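You operate a simulated robot arm through the tools that you are given. There is no shell and no other tool. Be economical: measure what you need, move in short steps, check, and stop when the job is done.

You run a simulated robot arm. Do the job below in one go: nothing can be reset, and whatever is moved stays where it is left.

Task
Put the green glasses in the green glasses case, the red in the red.
Fine: each lid opens by a press on its tab; shut both lids.

It is judged by the outcome, as a careful person would: the job done as asked, and still so three seconds after it is handed in. It fails if anything else is knocked over, pushed out of place, dropped, spilled or broken. A push-on lid holds only when it is set on centred and level and pressed home; a screw cap is set on level and turned clockwise until tight.

Robot
A 6-joint arm with a two-finger parallel gripper, fixed in place. Base frame: the origin is at the foot of the arm, x ahead of it, y to its left, z up; the work surface is at about z = 880. Units: mm, rad, N and s.
With the tool pointing down near the work surface it reaches from about 260 to 660 mm from the base axis. Its first joint turns from -1.152 to 1.152 rad. Payload 2.9 kg.
The TCP is the grasp point between the finger pads, 30 mm short of the fingertips. In the tool frame z runs along the fingers and y along their closing line. The gripper opens to 110 mm. The fingers are 20 mm wide and 10 mm thick; the gripper's body (48 by 112 mm) begins 55 mm behind the TCP.
Orientation is that of the tool frame in the base frame, as [roll, pitch, yaw] about the fixed x, y, z axes, in that order (R = Rz(yaw) Ry(pitch) Rx(roll)). With the fingers straight down and closing along the base's y, the tool's x points along the base's -x, its y along +y and its z along -z.

Tools
- The arm moves only by the tool move_arm. Its argument "series" is a list of rows, each a list of 7 numbers: the shift along the tool's x, y, z in mm, then the turn, a rotation vector about the tool's x, y, z in rad, then the gripper command, from -1 (fully open) to 1 (shut), values between in proportion. In form: [[dx, dy, dz, rx, ry, rz, hand], ...]. A call has 1 to 8 rows; each row shifts and turns the commanded pose from where the row before left it, along the tool's axes as they then stand. Rows are played at 5 a second. More than 50 mm and 0.15 rad between two rows, or a gripper value outside its range, and nothing of the call is played. A pose out of reach is approached as far as the arm can. The call stops where the force on the tool passes 80 N (or 10 N more than at its start, if that is more) or the arm is blocked; 0.2 s more then pass. Each finger travels about 108 mm/s and halts on what it meets, pressing with about 37 N; the grip force reading is that of the motor and also rises with nothing between the fingers. The clock runs only during rows and for 0.2 s after the last one: add rows that do not move to give the fingers time. It gives the time, the measured TCP pose, the force on the tool (base axes), the opening and the grip force at its end, in the units of the frame above (readings bear some noise), and new pictures: "show" is both (left out), scene, wrist or none.
- Cameras (640 x 400 px; columns grow to the right, rows downward): "scene" is fixed at [77.2, 434.3, 1388.1]; the picture's right is [-0.77, -0.63, 0.00], its down [-0.34, 0.42, -0.84] and it looks along [0.53, -0.65, -0.54] (base axes); focal length 356 px, centre (320, 200). "wrist" rides on the gripper at [72, 17, -103] in the tool frame; the picture's right is [-0.23, 0.97, 0.00], its down [-0.76, -0.18, -0.62] and it looks along [-0.61, -0.14, 0.78] (tool axes); focal length 222 px, centre (320, 200).
- pixel_to_xyz(camera, pixels): for up to 12 pixels [column, row] of the newest picture of that camera ("zoom" is the newest enlarged one), the place [x, y, z] in the base frame of the surface seen there, good to about 2 mm. It takes no simulated time.
- enlarge(camera, box): a new picture of the part [left, top, right, bottom] of that camera's present view, enlarged. It takes no simulated time.
- job_done(): hands the job in; it is judged then, once.

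Keep the steps short. Do not move on a guess: measure, check each grasp and each placing, and mend mistakes. In all there are 80 turns and 170 pictures (those below and enlarged ones count). Leave the gripper open and the arm clear of the work at the hand-in unless told otherwise, and finish with a single line.

The tools are called after "Emit:" by a JSON object that holds its "method" and its "body". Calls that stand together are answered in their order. move_arm: Moves the arm, as the interface text tells. Its arguments: {"type":"object","properties":{"series":{"type":"array","items":{"type":"array","items":{"type":"number"}}},"show":{"type":"string","enum":["both","scene","wrist","none"]}},"required":["series"]} The other tools are called the same way: pixel_to_xyz (camera, pixels) gives the place of the surface under pixels of a picture; enlarge (camera, box) takes an enlarged picture of a part of a camera's view; job_done () hands the job in.

At the start:

```text
time_s: 0.0
eef_pos: [376.6, -50.6, 1152.6]
tcp_rot: [3.14, 0.0, -3.142]
force: [0.6, 0.4, 0.3]
opening: 109.9
grasp_force: 0.1
```

scene: 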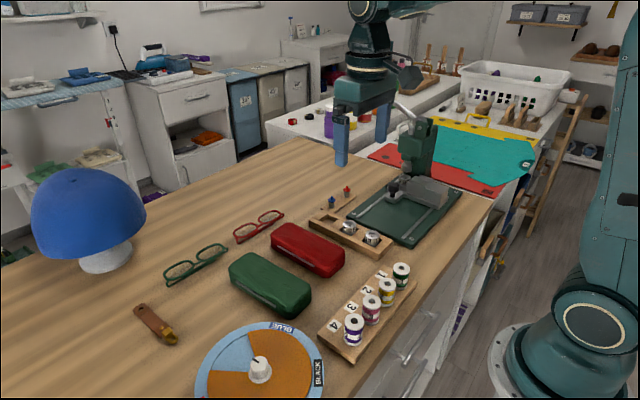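
wrist: 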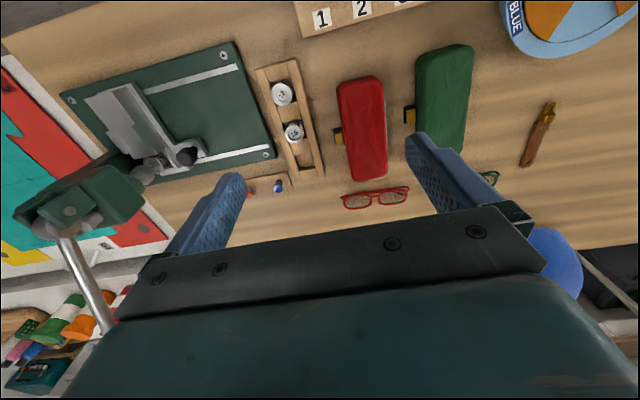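

I see both cases closed, each with a brass tab on one side, and the glasses beyond them. I'll enlarge both views to look at the details.

Emit:
{"method": "enlarge", "body": {"camera": "scene", "box": [140, 190, 380, 340]}}

Emit:
{"method": "enlarge", "body": {"camera": "wrist", "box": [300, 30, 540, 220]}}

```text
2.67 times, centred on (260, 265) of scene
```

zoom: 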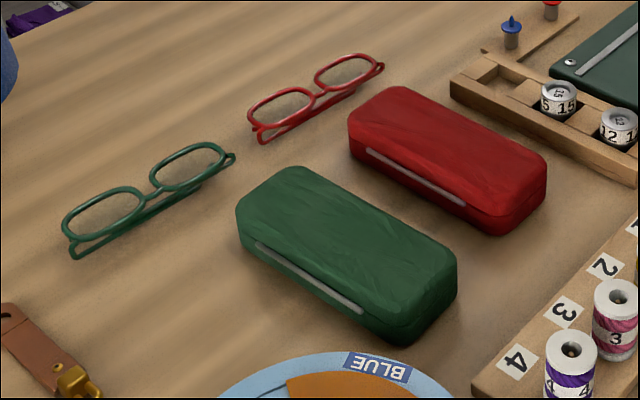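

```text
2.11 times, centred on (420, 125) of wrist
```

zoom: 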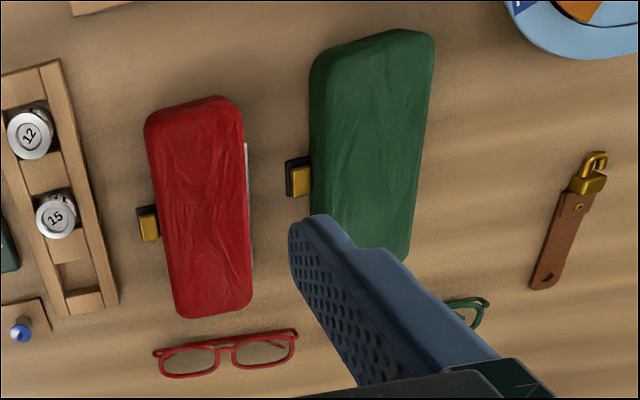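

The silver hinges are on the +y side and the tabs on the -y side. Next I measure the cases, tabs and glasses.

Emit:
{"method": "pixel_to_xyz", "body": {"camera": "zoom", "pixels": [[148, 209], [150, 228], [153, 120], [236, 105], [180, 310], [250, 298], [299, 166], [301, 185], [318, 65], [428, 40], [318, 205], [400, 255]]}}

Emit:
{"method": "pixel_to_xyz", "body": {"camera": "scene", "pixels": [[273, 226], [338, 253], [271, 248], [333, 277], [231, 263], [304, 290], [165, 271], [227, 246], [195, 259], [235, 229], [283, 211], [259, 226]]}}

Emit:
{"method": "enlarge", "body": {"camera": "scene", "box": [150, 200, 300, 294]}}

```text
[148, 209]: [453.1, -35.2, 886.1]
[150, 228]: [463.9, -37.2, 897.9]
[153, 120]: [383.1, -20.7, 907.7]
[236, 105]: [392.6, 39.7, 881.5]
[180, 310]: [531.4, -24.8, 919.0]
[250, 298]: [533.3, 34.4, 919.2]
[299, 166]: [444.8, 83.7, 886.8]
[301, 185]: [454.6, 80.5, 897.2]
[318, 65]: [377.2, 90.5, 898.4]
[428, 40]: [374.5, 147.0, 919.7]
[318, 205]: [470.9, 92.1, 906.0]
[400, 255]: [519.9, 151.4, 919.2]
```

```text
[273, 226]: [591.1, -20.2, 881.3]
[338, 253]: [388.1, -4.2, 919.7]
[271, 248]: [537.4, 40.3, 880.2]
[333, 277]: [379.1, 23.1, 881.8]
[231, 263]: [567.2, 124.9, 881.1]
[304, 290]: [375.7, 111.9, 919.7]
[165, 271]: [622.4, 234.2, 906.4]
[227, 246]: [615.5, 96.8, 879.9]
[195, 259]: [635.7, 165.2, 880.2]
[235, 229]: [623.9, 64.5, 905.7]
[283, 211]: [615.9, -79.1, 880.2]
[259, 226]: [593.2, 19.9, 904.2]
```

```text
4.26 times, centred on (225, 247) of scene
```

zoom: 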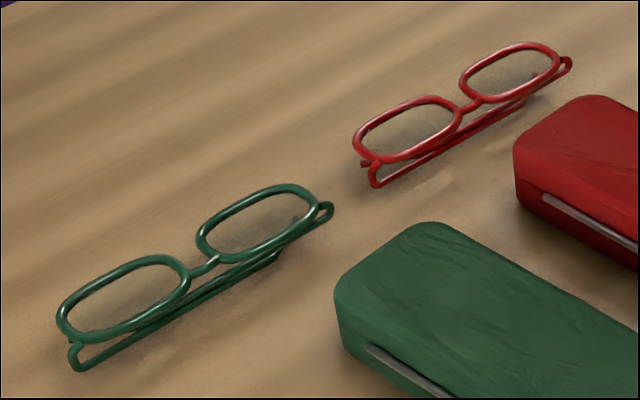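

Now detailed points on both glasses frames.

Emit:
{"method": "pixel_to_xyz", "body": {"camera": "zoom", "pixels": [[352, 140], [408, 101], [458, 124], [400, 157], [470, 103], [464, 70], [515, 45], [557, 60], [570, 62], [374, 184], [440, 148], [515, 103]]}}

Emit:
{"method": "pixel_to_xyz", "body": {"camera": "zoom", "pixels": [[60, 310], [120, 263], [187, 283], [110, 335], [205, 268], [200, 228], [265, 190], [315, 208], [328, 208], [76, 368], [180, 315], [270, 258]]}}

```text
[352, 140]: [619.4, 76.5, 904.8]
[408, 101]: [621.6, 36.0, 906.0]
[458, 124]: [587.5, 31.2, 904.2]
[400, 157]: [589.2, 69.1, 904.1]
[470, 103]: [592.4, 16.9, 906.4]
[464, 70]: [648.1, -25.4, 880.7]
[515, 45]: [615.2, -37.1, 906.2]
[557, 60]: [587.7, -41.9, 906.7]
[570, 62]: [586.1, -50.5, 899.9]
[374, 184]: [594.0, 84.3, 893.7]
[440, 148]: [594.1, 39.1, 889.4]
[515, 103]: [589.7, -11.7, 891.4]
```

```text
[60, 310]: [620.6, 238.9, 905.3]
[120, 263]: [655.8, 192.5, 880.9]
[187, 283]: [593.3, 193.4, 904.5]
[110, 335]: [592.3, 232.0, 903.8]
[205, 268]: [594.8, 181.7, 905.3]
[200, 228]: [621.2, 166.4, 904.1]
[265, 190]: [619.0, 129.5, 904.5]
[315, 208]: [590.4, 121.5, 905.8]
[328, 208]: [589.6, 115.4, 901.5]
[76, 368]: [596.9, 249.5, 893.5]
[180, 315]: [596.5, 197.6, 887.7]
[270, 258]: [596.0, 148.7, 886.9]
```

The frames lie flat at z≈905 with the temples folded underneath (table at 880). I'll take a closer look at the tabs.

Emit:
{"method": "enlarge", "body": {"camera": "wrist", "box": [325, 95, 425, 157]}}

```text
6.40 times, centred on (375, 126) of wrist
```

zoom: 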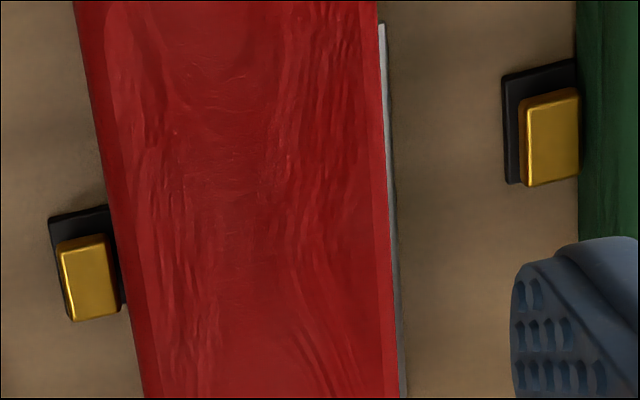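

Emit:
{"method": "pixel_to_xyz", "body": {"camera": "zoom", "pixels": [[66, 256], [104, 248], [76, 312], [112, 306], [90, 280], [128, 280], [532, 112], [572, 102], [532, 180], [572, 172], [552, 142], [55, 230]]}}

```text
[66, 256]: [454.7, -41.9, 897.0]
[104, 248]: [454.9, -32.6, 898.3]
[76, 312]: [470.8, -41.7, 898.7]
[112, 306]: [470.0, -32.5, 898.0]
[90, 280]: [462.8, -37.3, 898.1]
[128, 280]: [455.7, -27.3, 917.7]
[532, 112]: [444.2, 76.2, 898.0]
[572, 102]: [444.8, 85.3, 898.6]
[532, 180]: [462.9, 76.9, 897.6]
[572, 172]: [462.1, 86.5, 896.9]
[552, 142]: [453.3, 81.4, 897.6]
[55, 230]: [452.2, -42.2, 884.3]
```

Tab tops are at z≈898: green centre (453.5, 81), red (462.5, -37). I'll do the green case first: close the fingers and hover over the green tab.

Emit:
{"method": "move_arm", "body": {"series": [[-12.8, 21.3, 32.1, 0, 0, 0, 1], [-12.8, 21.3, 32.1, 0, 0, 0, 1], [-12.8, 21.3, 32.1, 0, 0, 0, 1], [-12.8, 21.3, 32.1, 0, 0, 0, 1], [-12.8, 21.3, 32.1, 0, 0, 0, 1], [-12.9, 21.1, 32.1, 0, 0, 0, 1], [0, 0, 0, 0, 0, 0, 1]]}}

```text
time_s: 1.6
eef_pos: [453.7, 76.6, 958.8]
tcp_rot: [-3.141, 0.0, -3.14]
force: [1.1, 0.0, 0.5]
opening: 0.2
grasp_force: 36.4
```

scene: 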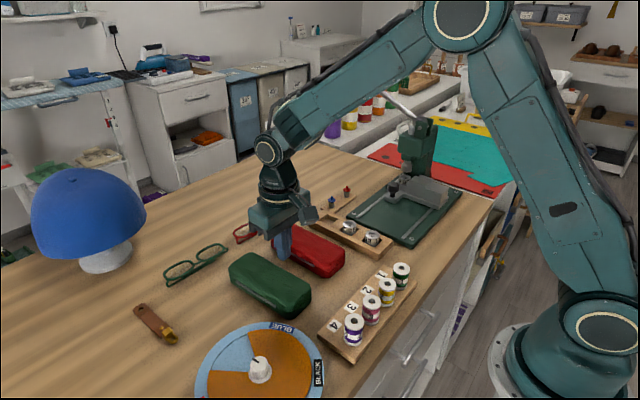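
wrist: 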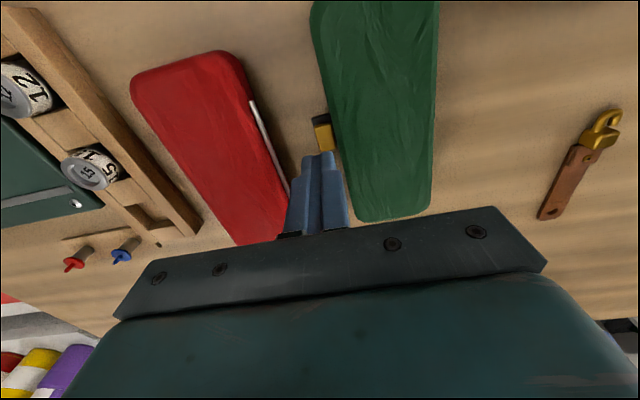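

Fingertips are at z≈929, about 31 mm above the tab. I descend to just above it and press gently in small steps.

Emit:
{"method": "move_arm", "body": {"series": [[0, 0, 14, 0, 0, 0, 1], [0, 0, 14, 0, 0, 0, 1], [0, 0, 2, 0, 0, 0, 1], [0, 0, 2, 0, 0, 0, 1], [0, 0, 2, 0, 0, 0, 1], [0, 0, 0, 0, 0, 0, 1]]}}

```text
time_s: 3.0
eef_pos: [454.9, 77.0, 926.2]
tcp_rot: [3.141, -0.001, -3.141]
force: [0.6, -0.1, 1.9]
opening: 0.1
grasp_force: 37.7
```

scene: 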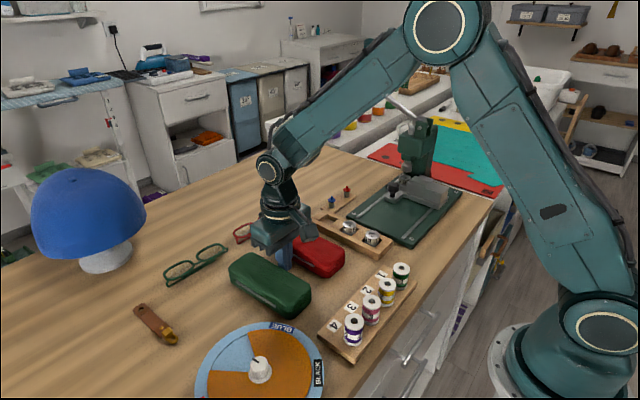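
wrist: 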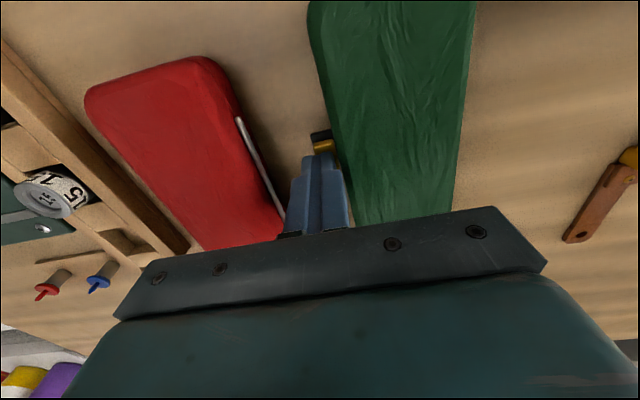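

Light contact has begun (about 2 N). I keep pressing.

Emit:
{"method": "move_arm", "body": {"series": [[0, 0, 1.5, 0, 0, 0, 1], [0, 0, 1.5, 0, 0, 0, 1], [0, 0, 1.5, 0, 0, 0, 1], [0, 0, 1.5, 0, 0, 0, 1], [0, 0, 0, 0, 0, 0, 1]]}}

```text
time_s: 4.2
eef_pos: [452.7, 75.9, 921.4]
tcp_rot: [-3.141, 0.0, -3.14]
force: [-4.9, 2.1, 12.7]
opening: 0.2
grasp_force: 37.5
```

scene: 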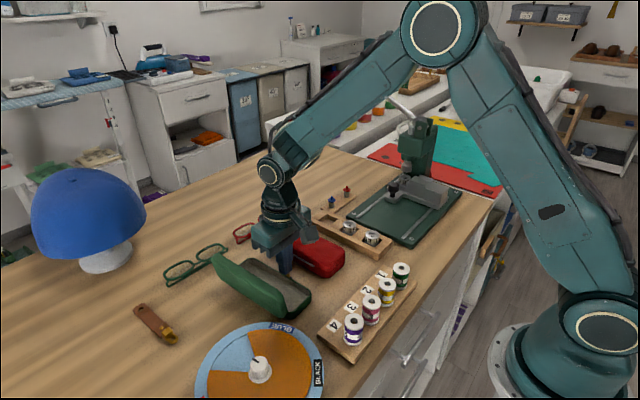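
wrist: 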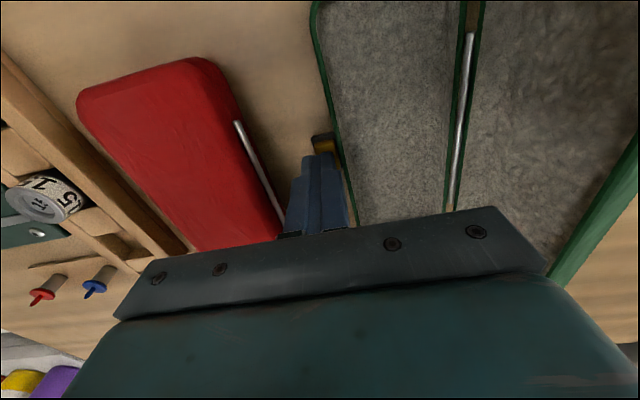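

The green lid has opened. I lift straight up and look at the case.

Emit:
{"method": "move_arm", "body": {"series": [[0, 0, -40, 0, 0, 0, 1], [0, 0, -45, 0, 0, 0, 1], [25, 0, -40, 0, 0, 0, 1], [30, 0, -30, 0, 0, 0, 1], [0, 0, 0, 0, 0, 0, 1]]}}

Emit:
{"method": "enlarge", "body": {"camera": "scene", "box": [190, 230, 340, 324]}}

```text
time_s: 5.4
eef_pos: [398.1, 77.2, 1075.8]
tcp_rot: [3.14, 0.0, -3.141]
force: [-0.1, 0.2, -0.5]
opening: 0.2
grasp_force: 36.6
```

scene: 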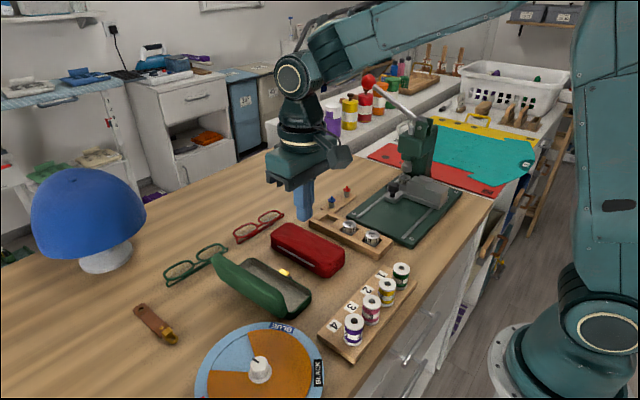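
wrist: 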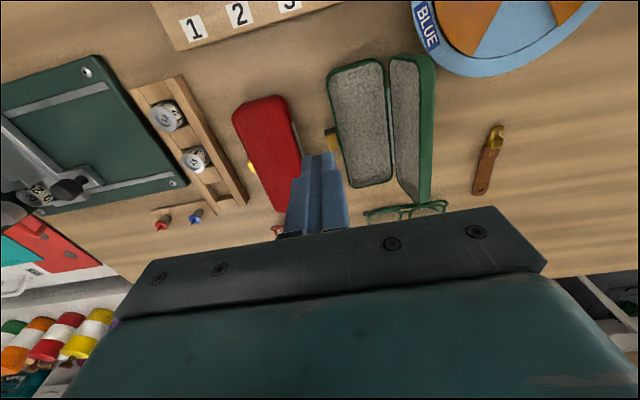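

```text
4.26 times, centred on (265, 277) of scene
```

zoom: 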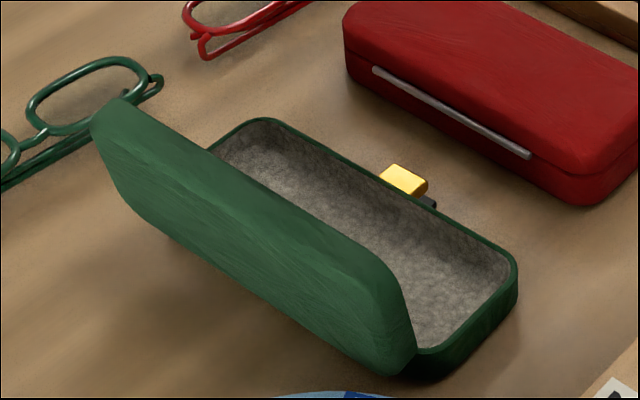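

I measure the case interior, rim and the opened lid.

Emit:
{"method": "pixel_to_xyz", "body": {"camera": "wrist", "pixels": [[330, 72], [380, 64], [389, 170], [349, 185], [360, 120], [349, 130], [375, 130], [337, 130], [388, 125], [410, 58], [434, 60], [432, 185]]}}

Emit:
{"method": "pixel_to_xyz", "body": {"camera": "zoom", "pixels": [[122, 102], [400, 285], [260, 185], [515, 258], [430, 350], [265, 122], [380, 365], [440, 300], [500, 262], [390, 205], [130, 215], [95, 122]]}}

```text
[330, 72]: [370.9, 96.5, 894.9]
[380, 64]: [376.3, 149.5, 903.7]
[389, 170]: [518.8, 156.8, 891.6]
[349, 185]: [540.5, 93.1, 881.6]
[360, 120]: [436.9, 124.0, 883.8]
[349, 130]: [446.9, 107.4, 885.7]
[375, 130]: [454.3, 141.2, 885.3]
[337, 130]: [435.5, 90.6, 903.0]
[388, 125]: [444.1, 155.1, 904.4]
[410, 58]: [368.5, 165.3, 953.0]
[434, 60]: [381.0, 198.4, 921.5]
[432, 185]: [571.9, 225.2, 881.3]
```

```text
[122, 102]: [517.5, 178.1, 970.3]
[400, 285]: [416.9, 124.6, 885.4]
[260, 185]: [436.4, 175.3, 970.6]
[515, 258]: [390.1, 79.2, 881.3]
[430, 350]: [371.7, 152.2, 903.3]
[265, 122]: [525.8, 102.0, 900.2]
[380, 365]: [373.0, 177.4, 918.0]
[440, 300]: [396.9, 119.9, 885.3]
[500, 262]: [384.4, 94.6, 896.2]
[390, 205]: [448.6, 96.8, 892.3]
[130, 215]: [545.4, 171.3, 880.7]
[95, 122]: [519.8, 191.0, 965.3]
```

Case rim is z≈904, floor 885, interior y≈94–151, x≈374–524; lid stands to z≈970. Glasses are 26 mm tall, so I can grip only the top frame with the fingertips, which stay at rim level on placing. I rotate the tool so that it closes along base x and move over the green glasses' near lens.

Emit:
{"method": "move_arm", "body": {"series": [[0, 0, 0, 0, 0, 0.1428, -0.1], [0, 0, 0, 0, 0, 0.1428, -0.1], [0, 0, 0, 0, 0, 0.1428, -0.1], [0, 0, 0, 0, 0, 0.1428, -0.1], [0, 0, 0, 0, 0, 0.1428, -0.1], [0, 0, 0, 0, 0, 0.1428, -0.1], [0, 0, 0, 0, 0, 0.1428, -0.1], [0, 0, 0, 0, 0, 0.1428, -0.1]], "show": "none"}}

Emit:
{"method": "move_arm", "body": {"series": [[0, 0, 0, 0, 0, 0.1428, -0.1], [0, 0, 0, 0, 0, 0.1428, -0.1], [0, 0, 0, 0, 0, 0.1428, -0.1], [16, 48, 0, 0, 0, 0, -0.1], [16, 48, 0, 0, 0, 0, -0.1], [16, 48, 15, 0, 0, 0, -0.1], [18, 45, 10, 0, 0, 0, -0.1], [0, 13, 20, 0, 0, 0, -0.1]]}}

```text
time_s: 7.2
eef_pos: [398.7, 75.8, 1075.4]
tcp_rot: [-3.141, 0.0, 1.997]
force: [0.2, -0.8, -0.2]
opening: 60.6
grasp_force: 0.0
```

```text
refused: row 4 steps farther than a row can; nothing moved
```

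My steps were slightly over 50 mm; I retry with shorter ones.

Emit:
{"method": "move_arm", "body": {"series": [[0, 0, 0, 0, 0, 0.1428, -0.1], [0, 0, 0, 0, 0, 0.1428, -0.1], [0, 0, 0, 0, 0, 0.1428, -0.1], [13, 40, 0, 0, 0, 0, -0.1], [13, 40, 10, 0, 0, 0, -0.1], [13, 40, 15, 0, 0, 0, -0.1], [13, 41, 15, 0, 0, 0, -0.1], [14, 40, 15, 0, 0, 0, -0.1]]}}

```text
time_s: 9.0
eef_pos: [600.3, 141.8, 1020.0]
tcp_rot: [-3.141, 0.0, 1.569]
force: [-0.2, -0.4, -0.4]
opening: 60.5
grasp_force: 0.0
```

scene: 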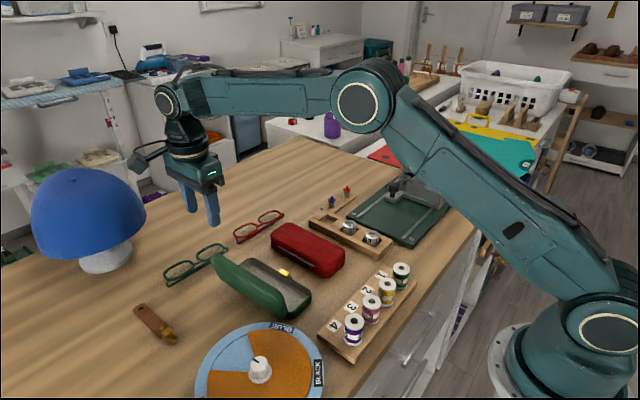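
wrist: 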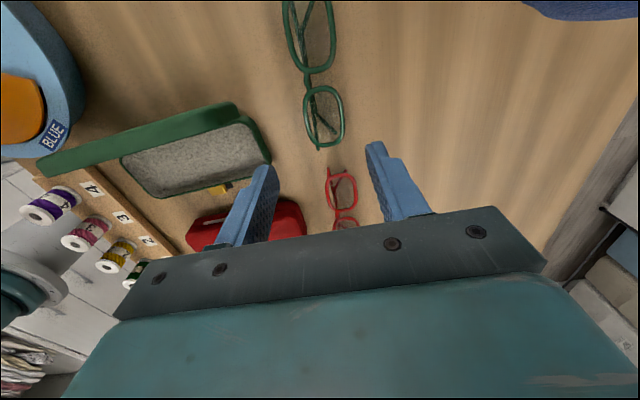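

Now zoom on the green glasses from the wrist.

Emit:
{"method": "enlarge", "body": {"camera": "wrist", "box": [260, 60, 390, 160]}}

```text
4.00 times, centred on (325, 110) of wrist
```

zoom: 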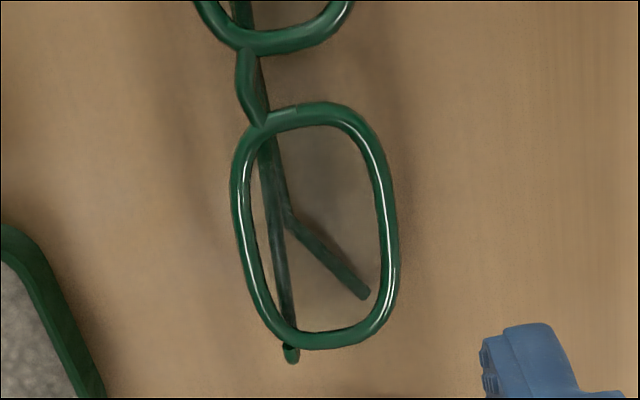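

Emit:
{"method": "pixel_to_xyz", "body": {"camera": "zoom", "pixels": [[262, 118], [350, 113], [240, 190], [386, 190], [248, 250], [392, 250], [270, 318], [375, 325], [320, 342], [290, 355], [246, 60], [275, 44]]}}

```text
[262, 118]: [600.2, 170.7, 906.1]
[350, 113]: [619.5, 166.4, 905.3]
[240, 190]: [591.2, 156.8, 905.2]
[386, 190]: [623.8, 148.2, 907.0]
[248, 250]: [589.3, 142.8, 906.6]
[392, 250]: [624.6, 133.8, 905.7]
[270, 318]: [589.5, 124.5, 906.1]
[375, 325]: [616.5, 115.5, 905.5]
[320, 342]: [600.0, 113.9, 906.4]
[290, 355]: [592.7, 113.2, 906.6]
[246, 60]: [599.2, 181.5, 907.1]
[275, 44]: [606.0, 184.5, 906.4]
```

The gripped lens spans x≈588–626, y≈113–170; its centre is (606.5, 141.5). I centre over it, descend to just above, and check.

Emit:
{"method": "move_arm", "body": {"series": [[0, 6.2, 20, 0, 0, 0, -0.1], [0, 0, 30, 0, 0, 0, -0.1], [0, 0, 25, 0, 0, 0, -0.1], [0, 0, 0, 0, 0, 0, -0.1]]}}

Emit:
{"method": "enlarge", "body": {"camera": "scene", "box": [140, 200, 260, 300]}}

```text
time_s: 10.0
eef_pos: [605.2, 143.3, 946.3]
tcp_rot: [-3.14, 0.0, 1.57]
force: [0.3, 0.2, -0.7]
opening: 60.6
grasp_force: 0.0
```

scene: 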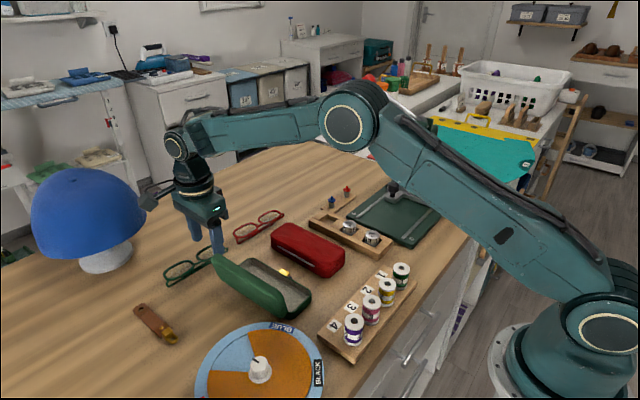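
wrist: 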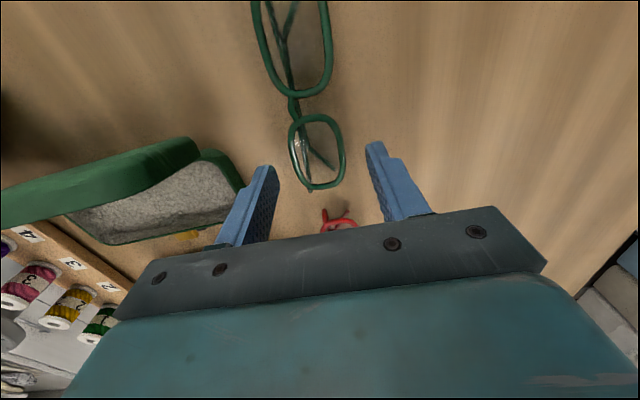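

```text
4.00 times, centred on (200, 250) of scene
```

zoom: 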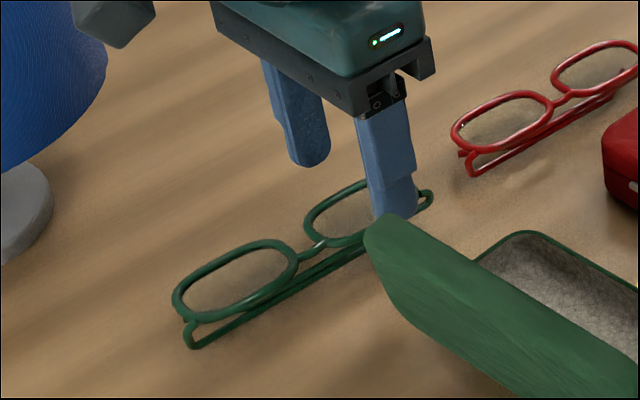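

Fingers straddle the lens well. I lower to TCP z≈929 (fingertips ≈899, frame at ~902–906) and close.

Emit:
{"method": "move_arm", "body": {"series": [[0, 0, 10, 0, 0, 0, -0.1], [0, 0.5, 7, 0, 0, 0, -0.1], [0, 0, 0, 0, 0, 0, 0.1], [0, 0, 0, 0, 0, 0, 0.3], [0, 0, 0, 0, 0, 0, 0.5], [0, 0, 0, 0, 0, 0, 0.5]]}}

Emit:
{"method": "enlarge", "body": {"camera": "scene", "box": [140, 200, 260, 300]}}

```text
time_s: 11.4
eef_pos: [606.6, 144.3, 927.8]
tcp_rot: [-3.141, 0.0, 1.57]
force: [0.2, 0.1, -0.9]
opening: 38.8
grasp_force: 36.9
```

scene: 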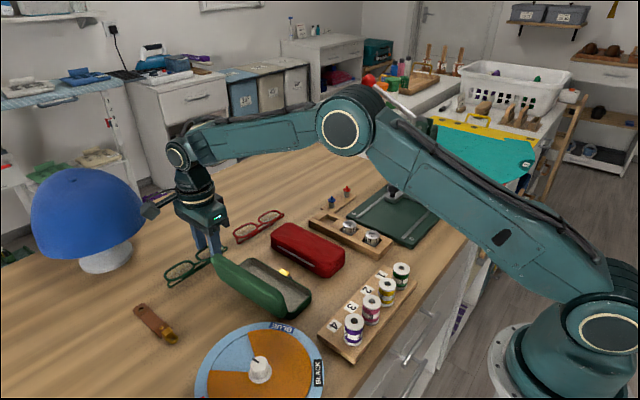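
wrist: 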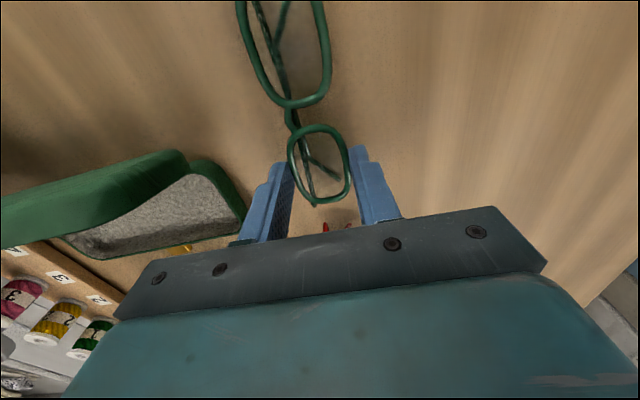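

```text
4.00 times, centred on (200, 250) of scene
```

zoom: 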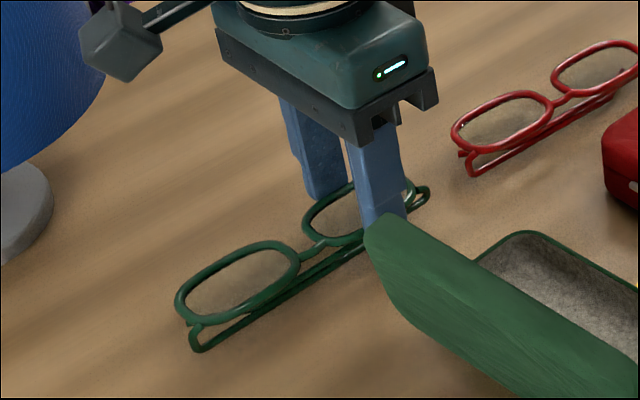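

Gripped at 38.8 mm, force 37 N. I lift straight up and check that the glasses come level.

Emit:
{"method": "move_arm", "body": {"series": [[0, 0, -10, 0, 0, 0, 0.5], [0, 0, -25, 0, 0, 0, 0.5], [0, 0, -45, 0, 0, 0, 0.5], [0, 0, -45, 0, 0, 0, 0.5], [0, 0, 0, 0, 0, 0, 0.5]]}}

Emit:
{"method": "enlarge", "body": {"camera": "scene", "box": [120, 160, 260, 260]}}

```text
time_s: 12.6
eef_pos: [604.1, 144.7, 1051.0]
tcp_rot: [-3.14, 0.0, 1.571]
force: [-0.3, -0.3, -0.1]
opening: 38.4
grasp_force: 37.1
```

scene: 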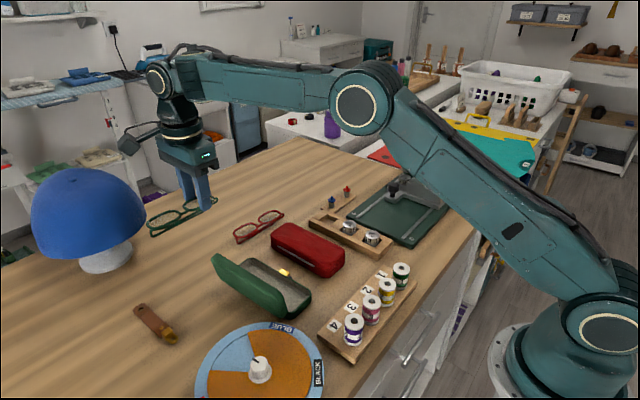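
wrist: 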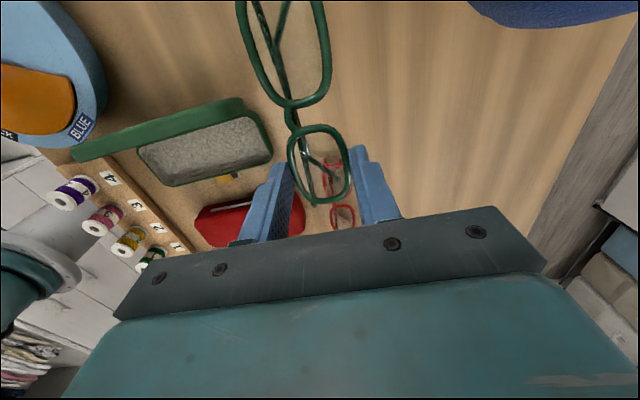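

```text
4.00 times, centred on (190, 210) of scene
```

zoom: 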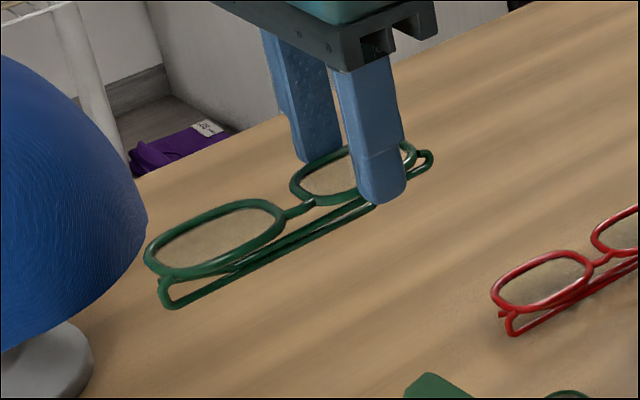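

Held firmly and level. I move back in -x toward the case, then rotate to align with it.

Emit:
{"method": "move_arm", "body": {"series": [[-5, -40, 0, 0, 0, 0, 0.5], [-8, -40, 0, 0, 0, 0, 0.5], [-8, -38, 0, 0, 0, 0, 0.5], [0, 0, 0, 0, 0, -0.1428, 0.5], [0, 0, 0, 0, 0, -0.1428, 0.5], [0, 0, 0, 0, 0, -0.1428, 0.5], [0, 0, 0, 0, 0, -0.1428, 0.5], [0, 0, 0, 0, 0, -0.1428, 0.5]], "show": "none"}}

Emit:
{"method": "move_arm", "body": {"series": [[0, 0, 0, 0, 0, -0.1428, 0.5], [0, 0, 0, 0, 0, -0.1428, 0.5], [0, 0, 0, 0, 0, -0.1428, 0.5], [0, 0, 0, 0, 0, -0.1428, 0.5], [0, 0, 0, 0, 0, -0.1428, 0.5], [0, 0, 0, 0, 0, -0.1428, 0.5], [0, 0, 0, 0, 0, 0, 0.5]]}}

```text
time_s: 14.4
eef_pos: [487.8, 122.3, 1053.2]
tcp_rot: [-3.141, 0.0, 2.287]
force: [0.5, 1.1, -0.4]
opening: 38.3
grasp_force: 36.9
```

```text
time_s: 16.0
eef_pos: [487.3, 122.3, 1054.1]
tcp_rot: [3.141, 0.0, -3.14]
force: [-0.2, 0.4, 0.4]
opening: 38.6
grasp_force: 36.5
```

scene: 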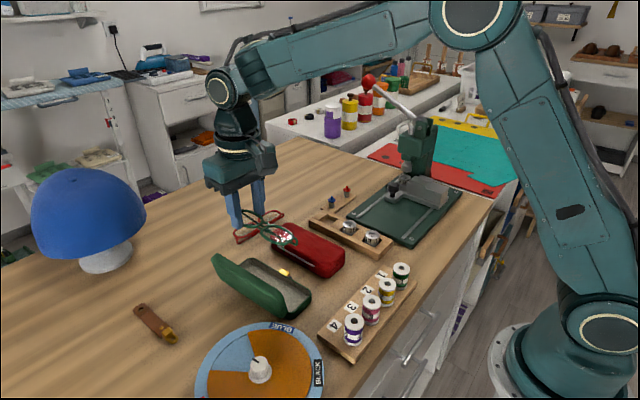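
wrist: 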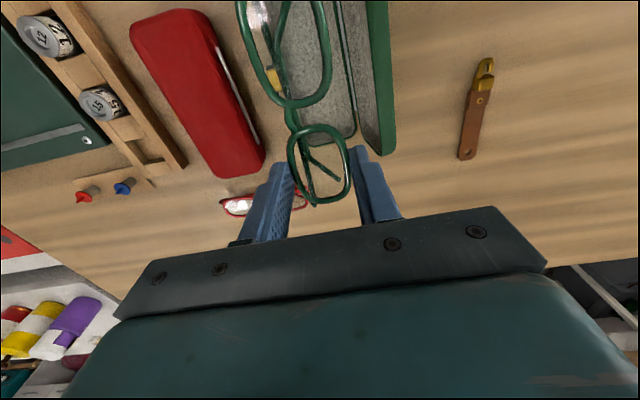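

I zoom in to measure the held glasses against the case.

Emit:
{"method": "enlarge", "body": {"camera": "wrist", "box": [220, 0, 400, 210]}}

Emit:
{"method": "enlarge", "body": {"camera": "scene", "box": [200, 180, 340, 325]}}

```text
1.90 times, centred on (310, 105) of wrist
```

zoom: 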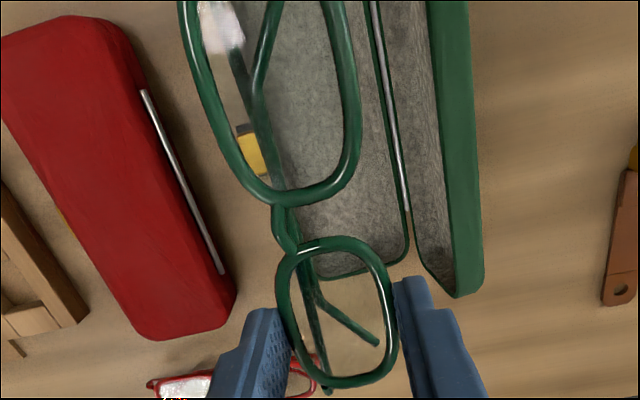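

```text
2.76 times, centred on (270, 252) of scene
```

zoom: 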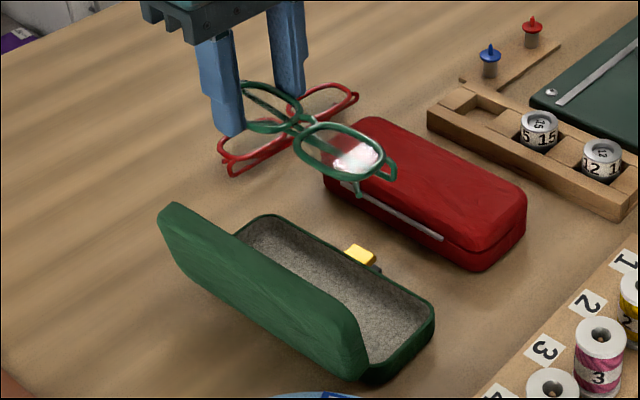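

Emit:
{"method": "pixel_to_xyz", "body": {"camera": "zoom", "pixels": [[392, 178], [296, 130], [340, 122], [340, 182], [245, 85], [270, 217], [432, 305], [335, 258], [400, 300], [300, 250], [374, 375], [238, 235]]}}

Emit:
{"method": "pixel_to_xyz", "body": {"camera": "wrist", "pixels": [[240, 8], [327, 8], [250, 60], [327, 70], [293, 145], [349, 165], [291, 175], [320, 203], [309, 203], [355, 100], [354, 125], [320, 146]]}}

```text
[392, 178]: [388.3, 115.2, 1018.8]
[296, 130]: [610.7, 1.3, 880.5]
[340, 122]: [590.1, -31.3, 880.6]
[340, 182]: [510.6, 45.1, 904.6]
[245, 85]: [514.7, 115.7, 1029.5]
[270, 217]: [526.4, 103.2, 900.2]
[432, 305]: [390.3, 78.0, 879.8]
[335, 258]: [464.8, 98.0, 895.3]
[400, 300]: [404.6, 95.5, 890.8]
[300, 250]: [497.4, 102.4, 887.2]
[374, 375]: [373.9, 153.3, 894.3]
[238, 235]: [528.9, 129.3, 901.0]
```

```text
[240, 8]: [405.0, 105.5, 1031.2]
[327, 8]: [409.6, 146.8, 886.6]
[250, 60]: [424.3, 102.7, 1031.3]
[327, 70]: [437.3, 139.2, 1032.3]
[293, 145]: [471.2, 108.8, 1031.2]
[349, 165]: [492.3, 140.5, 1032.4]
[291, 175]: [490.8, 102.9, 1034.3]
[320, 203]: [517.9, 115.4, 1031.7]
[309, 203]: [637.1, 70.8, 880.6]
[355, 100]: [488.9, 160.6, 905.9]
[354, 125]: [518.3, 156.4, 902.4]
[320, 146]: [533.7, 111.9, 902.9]
```

Glasses centre ≈(450, 121.5), case centre ≈(451, 123) with ~2° yaw. I correct this slightly and descend to just above the case.

Emit:
{"method": "move_arm", "body": {"series": [[0, 1.5, 30, 0, 0, -0.03, 0.5], [0, 0, 35, 0, 0, 0, 0.5], [0, 0, 30, 0, 0, 0, 0.5], [0, 0, 12, 0, 0, 0, 0.5], [0, 0, 0, 0, 0, 0, 0.5]]}}

Emit:
{"method": "enlarge", "body": {"camera": "scene", "box": [190, 210, 330, 325]}}

Emit:
{"method": "enlarge", "body": {"camera": "wrist", "box": [200, 0, 440, 210]}}

```text
time_s: 17.2
eef_pos: [487.6, 125.1, 945.6]
tcp_rot: [3.141, -0.001, -3.112]
force: [-0.1, -0.4, -0.2]
opening: 38.8
grasp_force: 37.2
```

scene: 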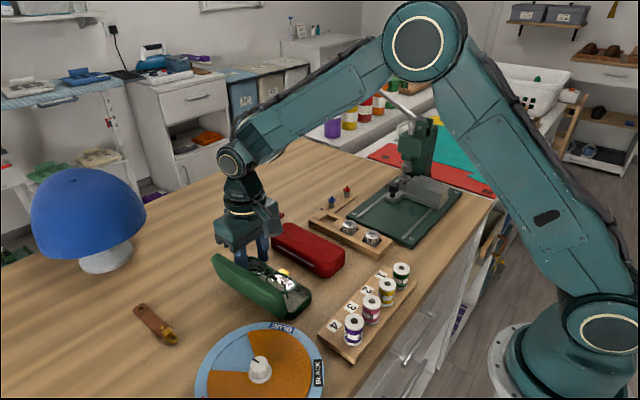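
wrist: 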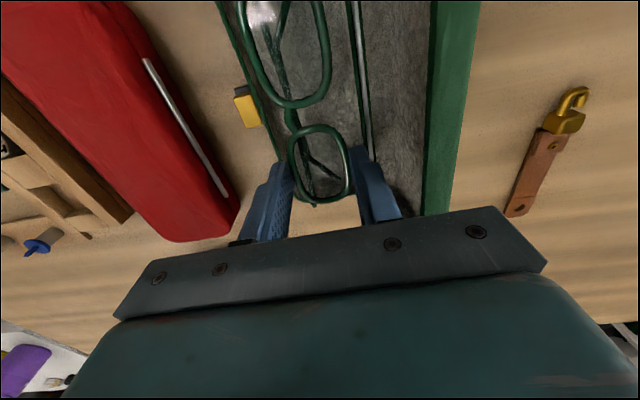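

```text
3.48 times, centred on (260, 268) of scene
```

zoom: 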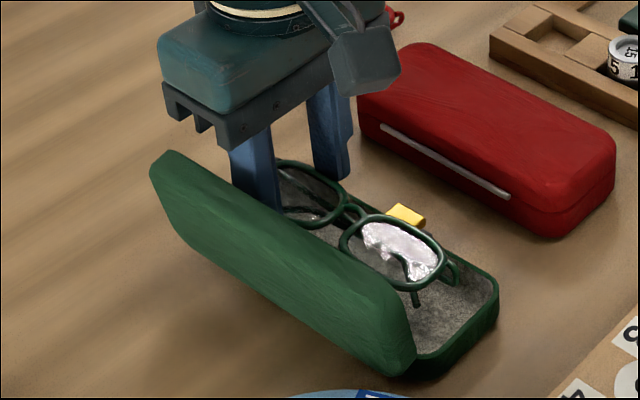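

```text
1.90 times, centred on (320, 105) of wrist
```

zoom: 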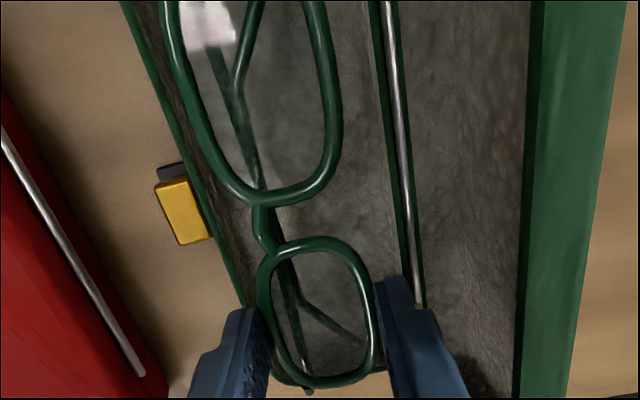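

Aligned inside the case walls. I lower the last ~11 mm slowly, watching the force.

Emit:
{"method": "move_arm", "body": {"series": [[0, -0.5, 5, 0, 0, 0, 0.5], [0, 0, 3, 0, 0, 0, 0.5], [0, 0, 2, 0, 0, 0, 0.5], [0, 0, 0, 0, 0, 0, 0.5]]}}

Emit:
{"method": "enlarge", "body": {"camera": "wrist", "box": [200, 0, 440, 210]}}

```text
time_s: 18.2
eef_pos: [488.5, 124.0, 935.6]
tcp_rot: [3.141, -0.001, -3.111]
force: [-0.8, 1.1, -0.4]
opening: 38.6
grasp_force: 36.7
```

scene: 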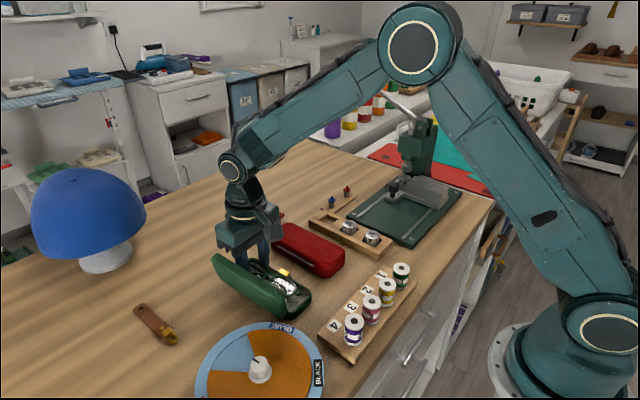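
wrist: 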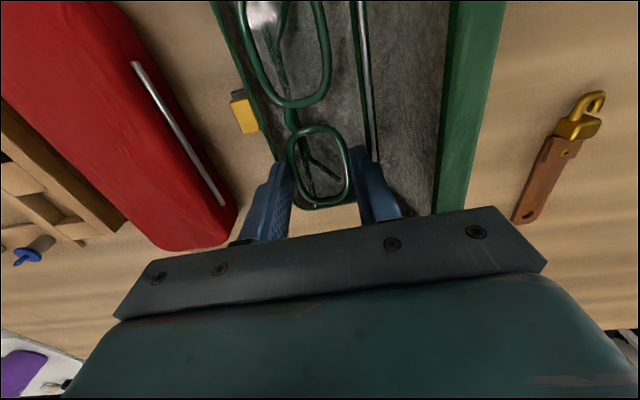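

```text
1.90 times, centred on (320, 105) of wrist
```

zoom: 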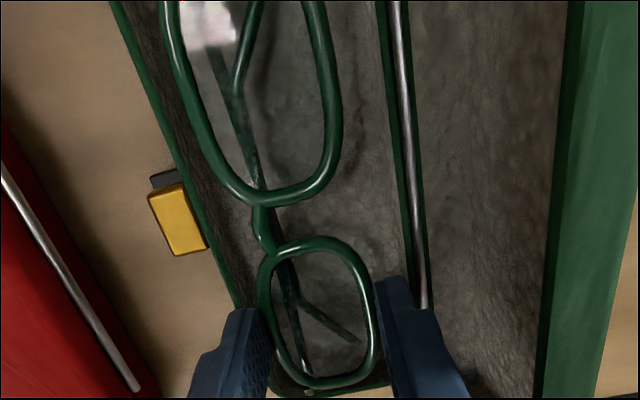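

Still no contact; the glasses are ~2–3 mm above the floor. I lower 1.5 mm, open slightly, then rise.

Emit:
{"method": "move_arm", "body": {"series": [[0, 0, 1.5, 0, 0, 0, 0.5], [0, 0, 0, 0, 0, 0, 0.5], [0, 0, 0, 0, 0, 0, 0.25], [0, 0, 0, 0, 0, 0, 0.2], [0, 0, -8, 0, 0, 0, 0.2], [0, 0, -30, 0, 0, 0, 0.2], [0, 0, -45, 0, 0, 0, 0.2], [0, 0, -45, 0, 0, 0, 0.2]]}}

Emit:
{"method": "enlarge", "body": {"camera": "scene", "box": [190, 210, 330, 325]}}

```text
time_s: 20.0
eef_pos: [488.7, 123.6, 1065.7]
tcp_rot: [-3.141, 0.0, -3.113]
force: [-0.1, -0.1, 0.8]
opening: 44.0
grasp_force: 0.0
```

scene: 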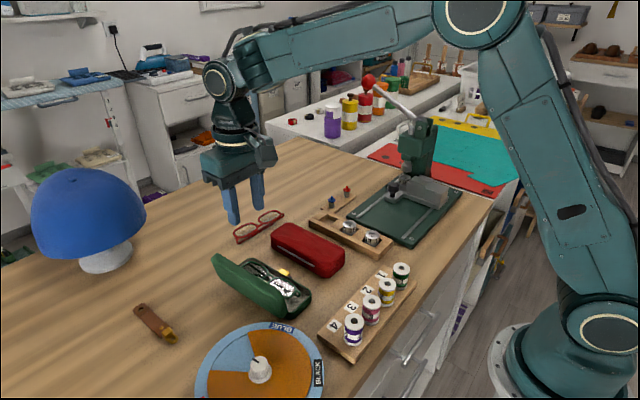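
wrist: 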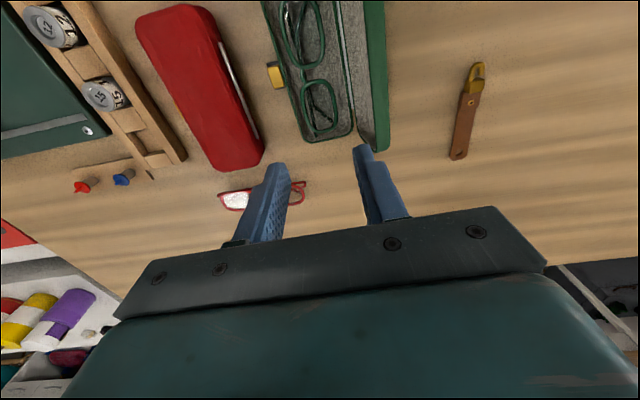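

```text
3.48 times, centred on (260, 268) of scene
```

zoom: 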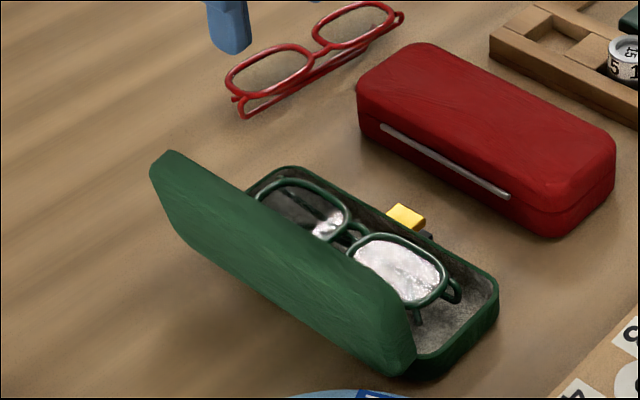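

The green glasses lie in the case. Now to shut the lid: I close the fingers and go behind the lid (+y side), high enough for the fingertips to be near its upper edge.

Emit:
{"method": "move_arm", "body": {"series": [[12, 37, 0, 0, 0, 0, 1], [13, 37, 0, 0, 0, 0, 1], [12, 36, 0, 0, 0, 0.03, 1], [0, 0, 40, 0, 0, 0, 1], [0, 0, 40, 0, 0, 0, 1], [0, 0, 0, 0, 0, 0, 1]]}}

Emit:
{"method": "enlarge", "body": {"camera": "scene", "box": [170, 200, 330, 325]}}

```text
time_s: 21.4
eef_pos: [449.3, 232.2, 983.5]
tcp_rot: [3.141, 0.0, -3.141]
force: [-0.6, -0.1, -0.3]
opening: 0.0
grasp_force: 37.6
```

scene: 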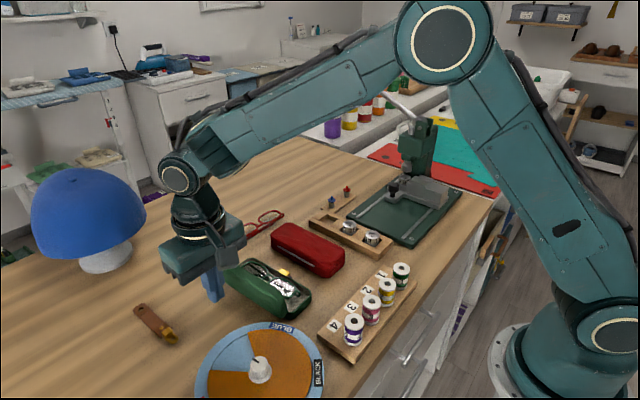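
wrist: 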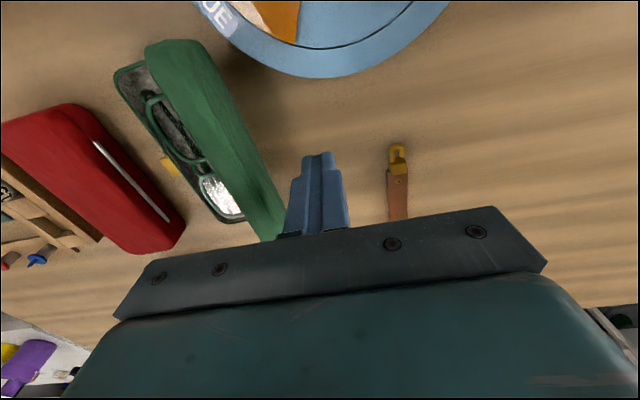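

```text
3.20 times, centred on (250, 262) of scene
```

zoom: 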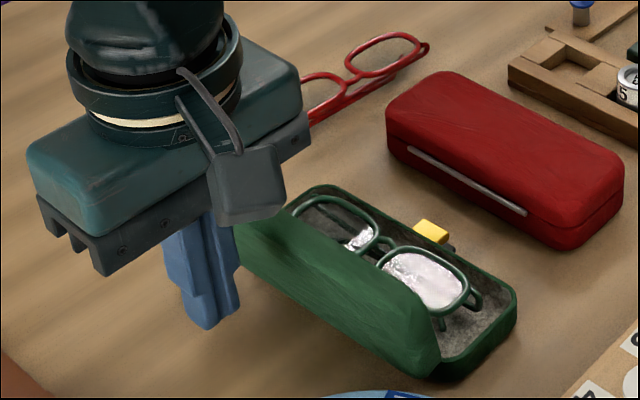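

Fingers stand behind the lid, face at y≈222. I push in -y slowly toward the lid.

Emit:
{"method": "move_arm", "body": {"series": [[0, -20, 0, 0, 0, 0, 1], [0, -10, 0, 0, 0, 0, 1], [0, -8, 0, 0, 0, 0, 1], [0, -8, 0, 0, 0, 0, 1], [0, 0, 0, 0, 0, 0, 1]], "show": "scene"}}

Emit:
{"method": "enlarge", "body": {"camera": "scene", "box": [170, 200, 330, 325]}}

```text
time_s: 22.6
eef_pos: [447.8, 186.6, 982.3]
tcp_rot: [3.141, 0.001, -3.141]
force: [-0.4, 0.6, -0.1]
opening: 0.2
grasp_force: 37.1
```

scene: 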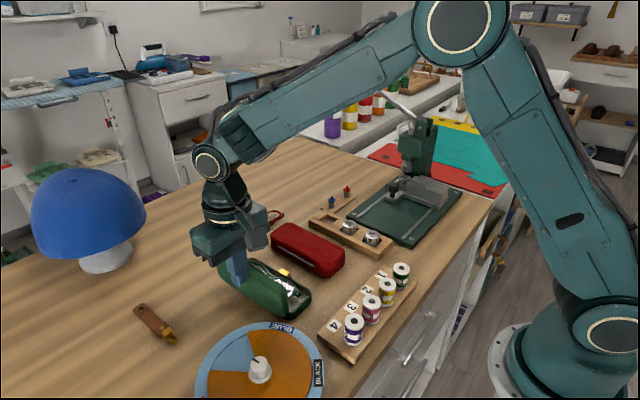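

```text
3.20 times, centred on (250, 262) of scene
```

zoom: 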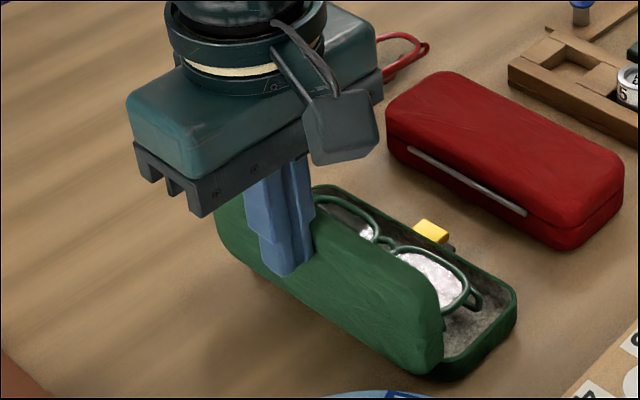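

The lid follows with hardly any force. I push on in -y to fold it to about 45°.

Emit:
{"method": "move_arm", "body": {"series": [[0, -10, 0, 0, 0, 0, 1], [0, -10, 0, 0, 0, 0, 1], [0, -10, 0, 0, 0, 0, 1], [0, -10, 0, 0, 0, 0, 1], [0, -8, 0, 0, 0, 0, 1], [0, 0, 0, 0, 0, 0, 1]], "show": "scene"}}

Emit:
{"method": "enlarge", "body": {"camera": "scene", "box": [170, 200, 330, 325]}}

```text
time_s: 24.0
eef_pos: [449.8, 137.9, 982.1]
tcp_rot: [-3.142, 0.001, -3.141]
force: [-0.7, 0.1, -0.3]
opening: 0.0
grasp_force: 37.1
```

scene: 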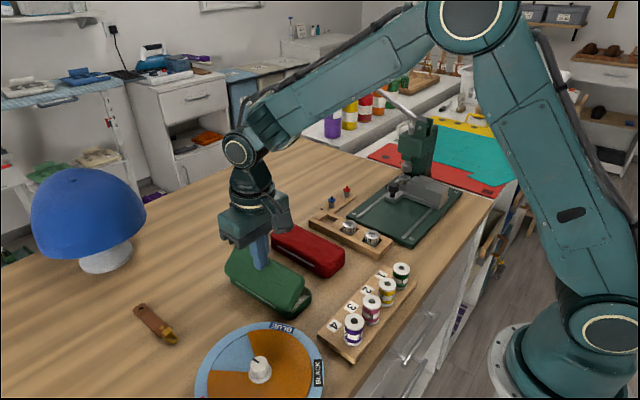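

```text
3.20 times, centred on (250, 262) of scene
```

zoom: 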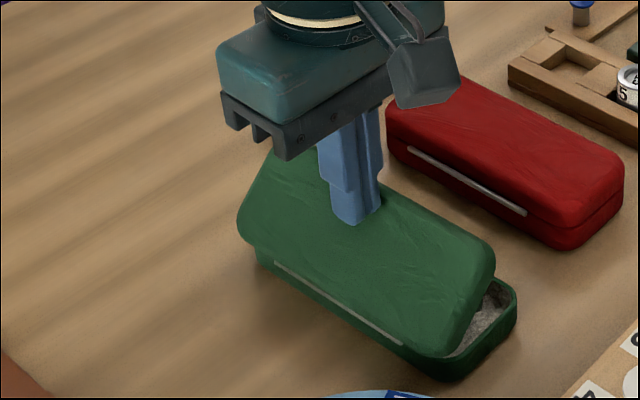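

The lid is about 45° down. Now I continue down and slightly in -y along an arc to press it to closed.

Emit:
{"method": "move_arm", "body": {"series": [[0, -5, 6, 0, 0, 0, 1], [0, -5, 6, 0, 0, 0, 1], [0, -4, 6, 0, 0, 0, 1], [0, -4, 6, 0, 0, 0, 1], [0, -4, 5, 0, 0, 0, 1], [0, 0, 2, 0, 0, 0, 1], [0, 0, 0, 0, 0, 0, 1]], "show": "scene"}}

Emit:
{"method": "enlarge", "body": {"camera": "scene", "box": [170, 200, 330, 325]}}

```text
time_s: 25.6
eef_pos: [449.4, 115.6, 952.0]
tcp_rot: [-3.141, 0.001, -3.14]
force: [-0.5, -0.8, 1.0]
opening: 0.0
grasp_force: 37.3
```

scene: 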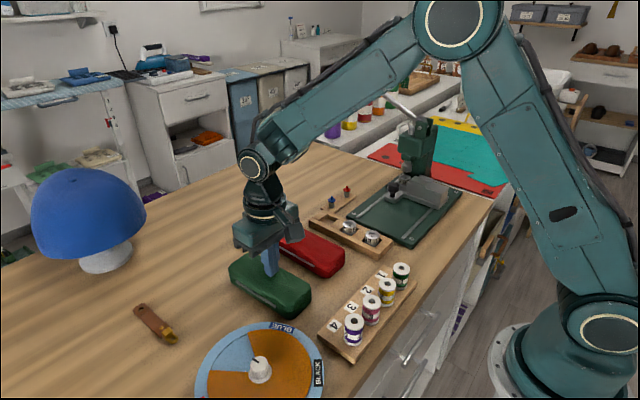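

```text
3.20 times, centred on (250, 262) of scene
```

zoom: 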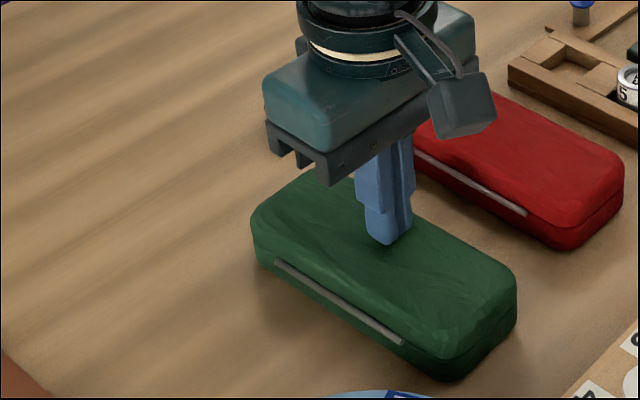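

The lid is down; I press gently to latch it.

Emit:
{"method": "move_arm", "body": {"series": [[0, -5, 0, 0, 0, 0, 1], [0, 0, 1, 0, 0, 0, 1], [0, 0, 1, 0, 0, 0, 1], [0, 0, 1, 0, 0, 0, 1], [0, 0, 1, 0, 0, 0, 1], [0, 0, 1, 0, 0, 0, 1]], "show": "none"}}

```text
time_s: 27.0
eef_pos: [447.7, 111.4, 947.3]
tcp_rot: [-3.14, 0.002, 3.141]
force: [-0.7, -1.2, 13.1]
opening: 0.0
grasp_force: 36.7
```

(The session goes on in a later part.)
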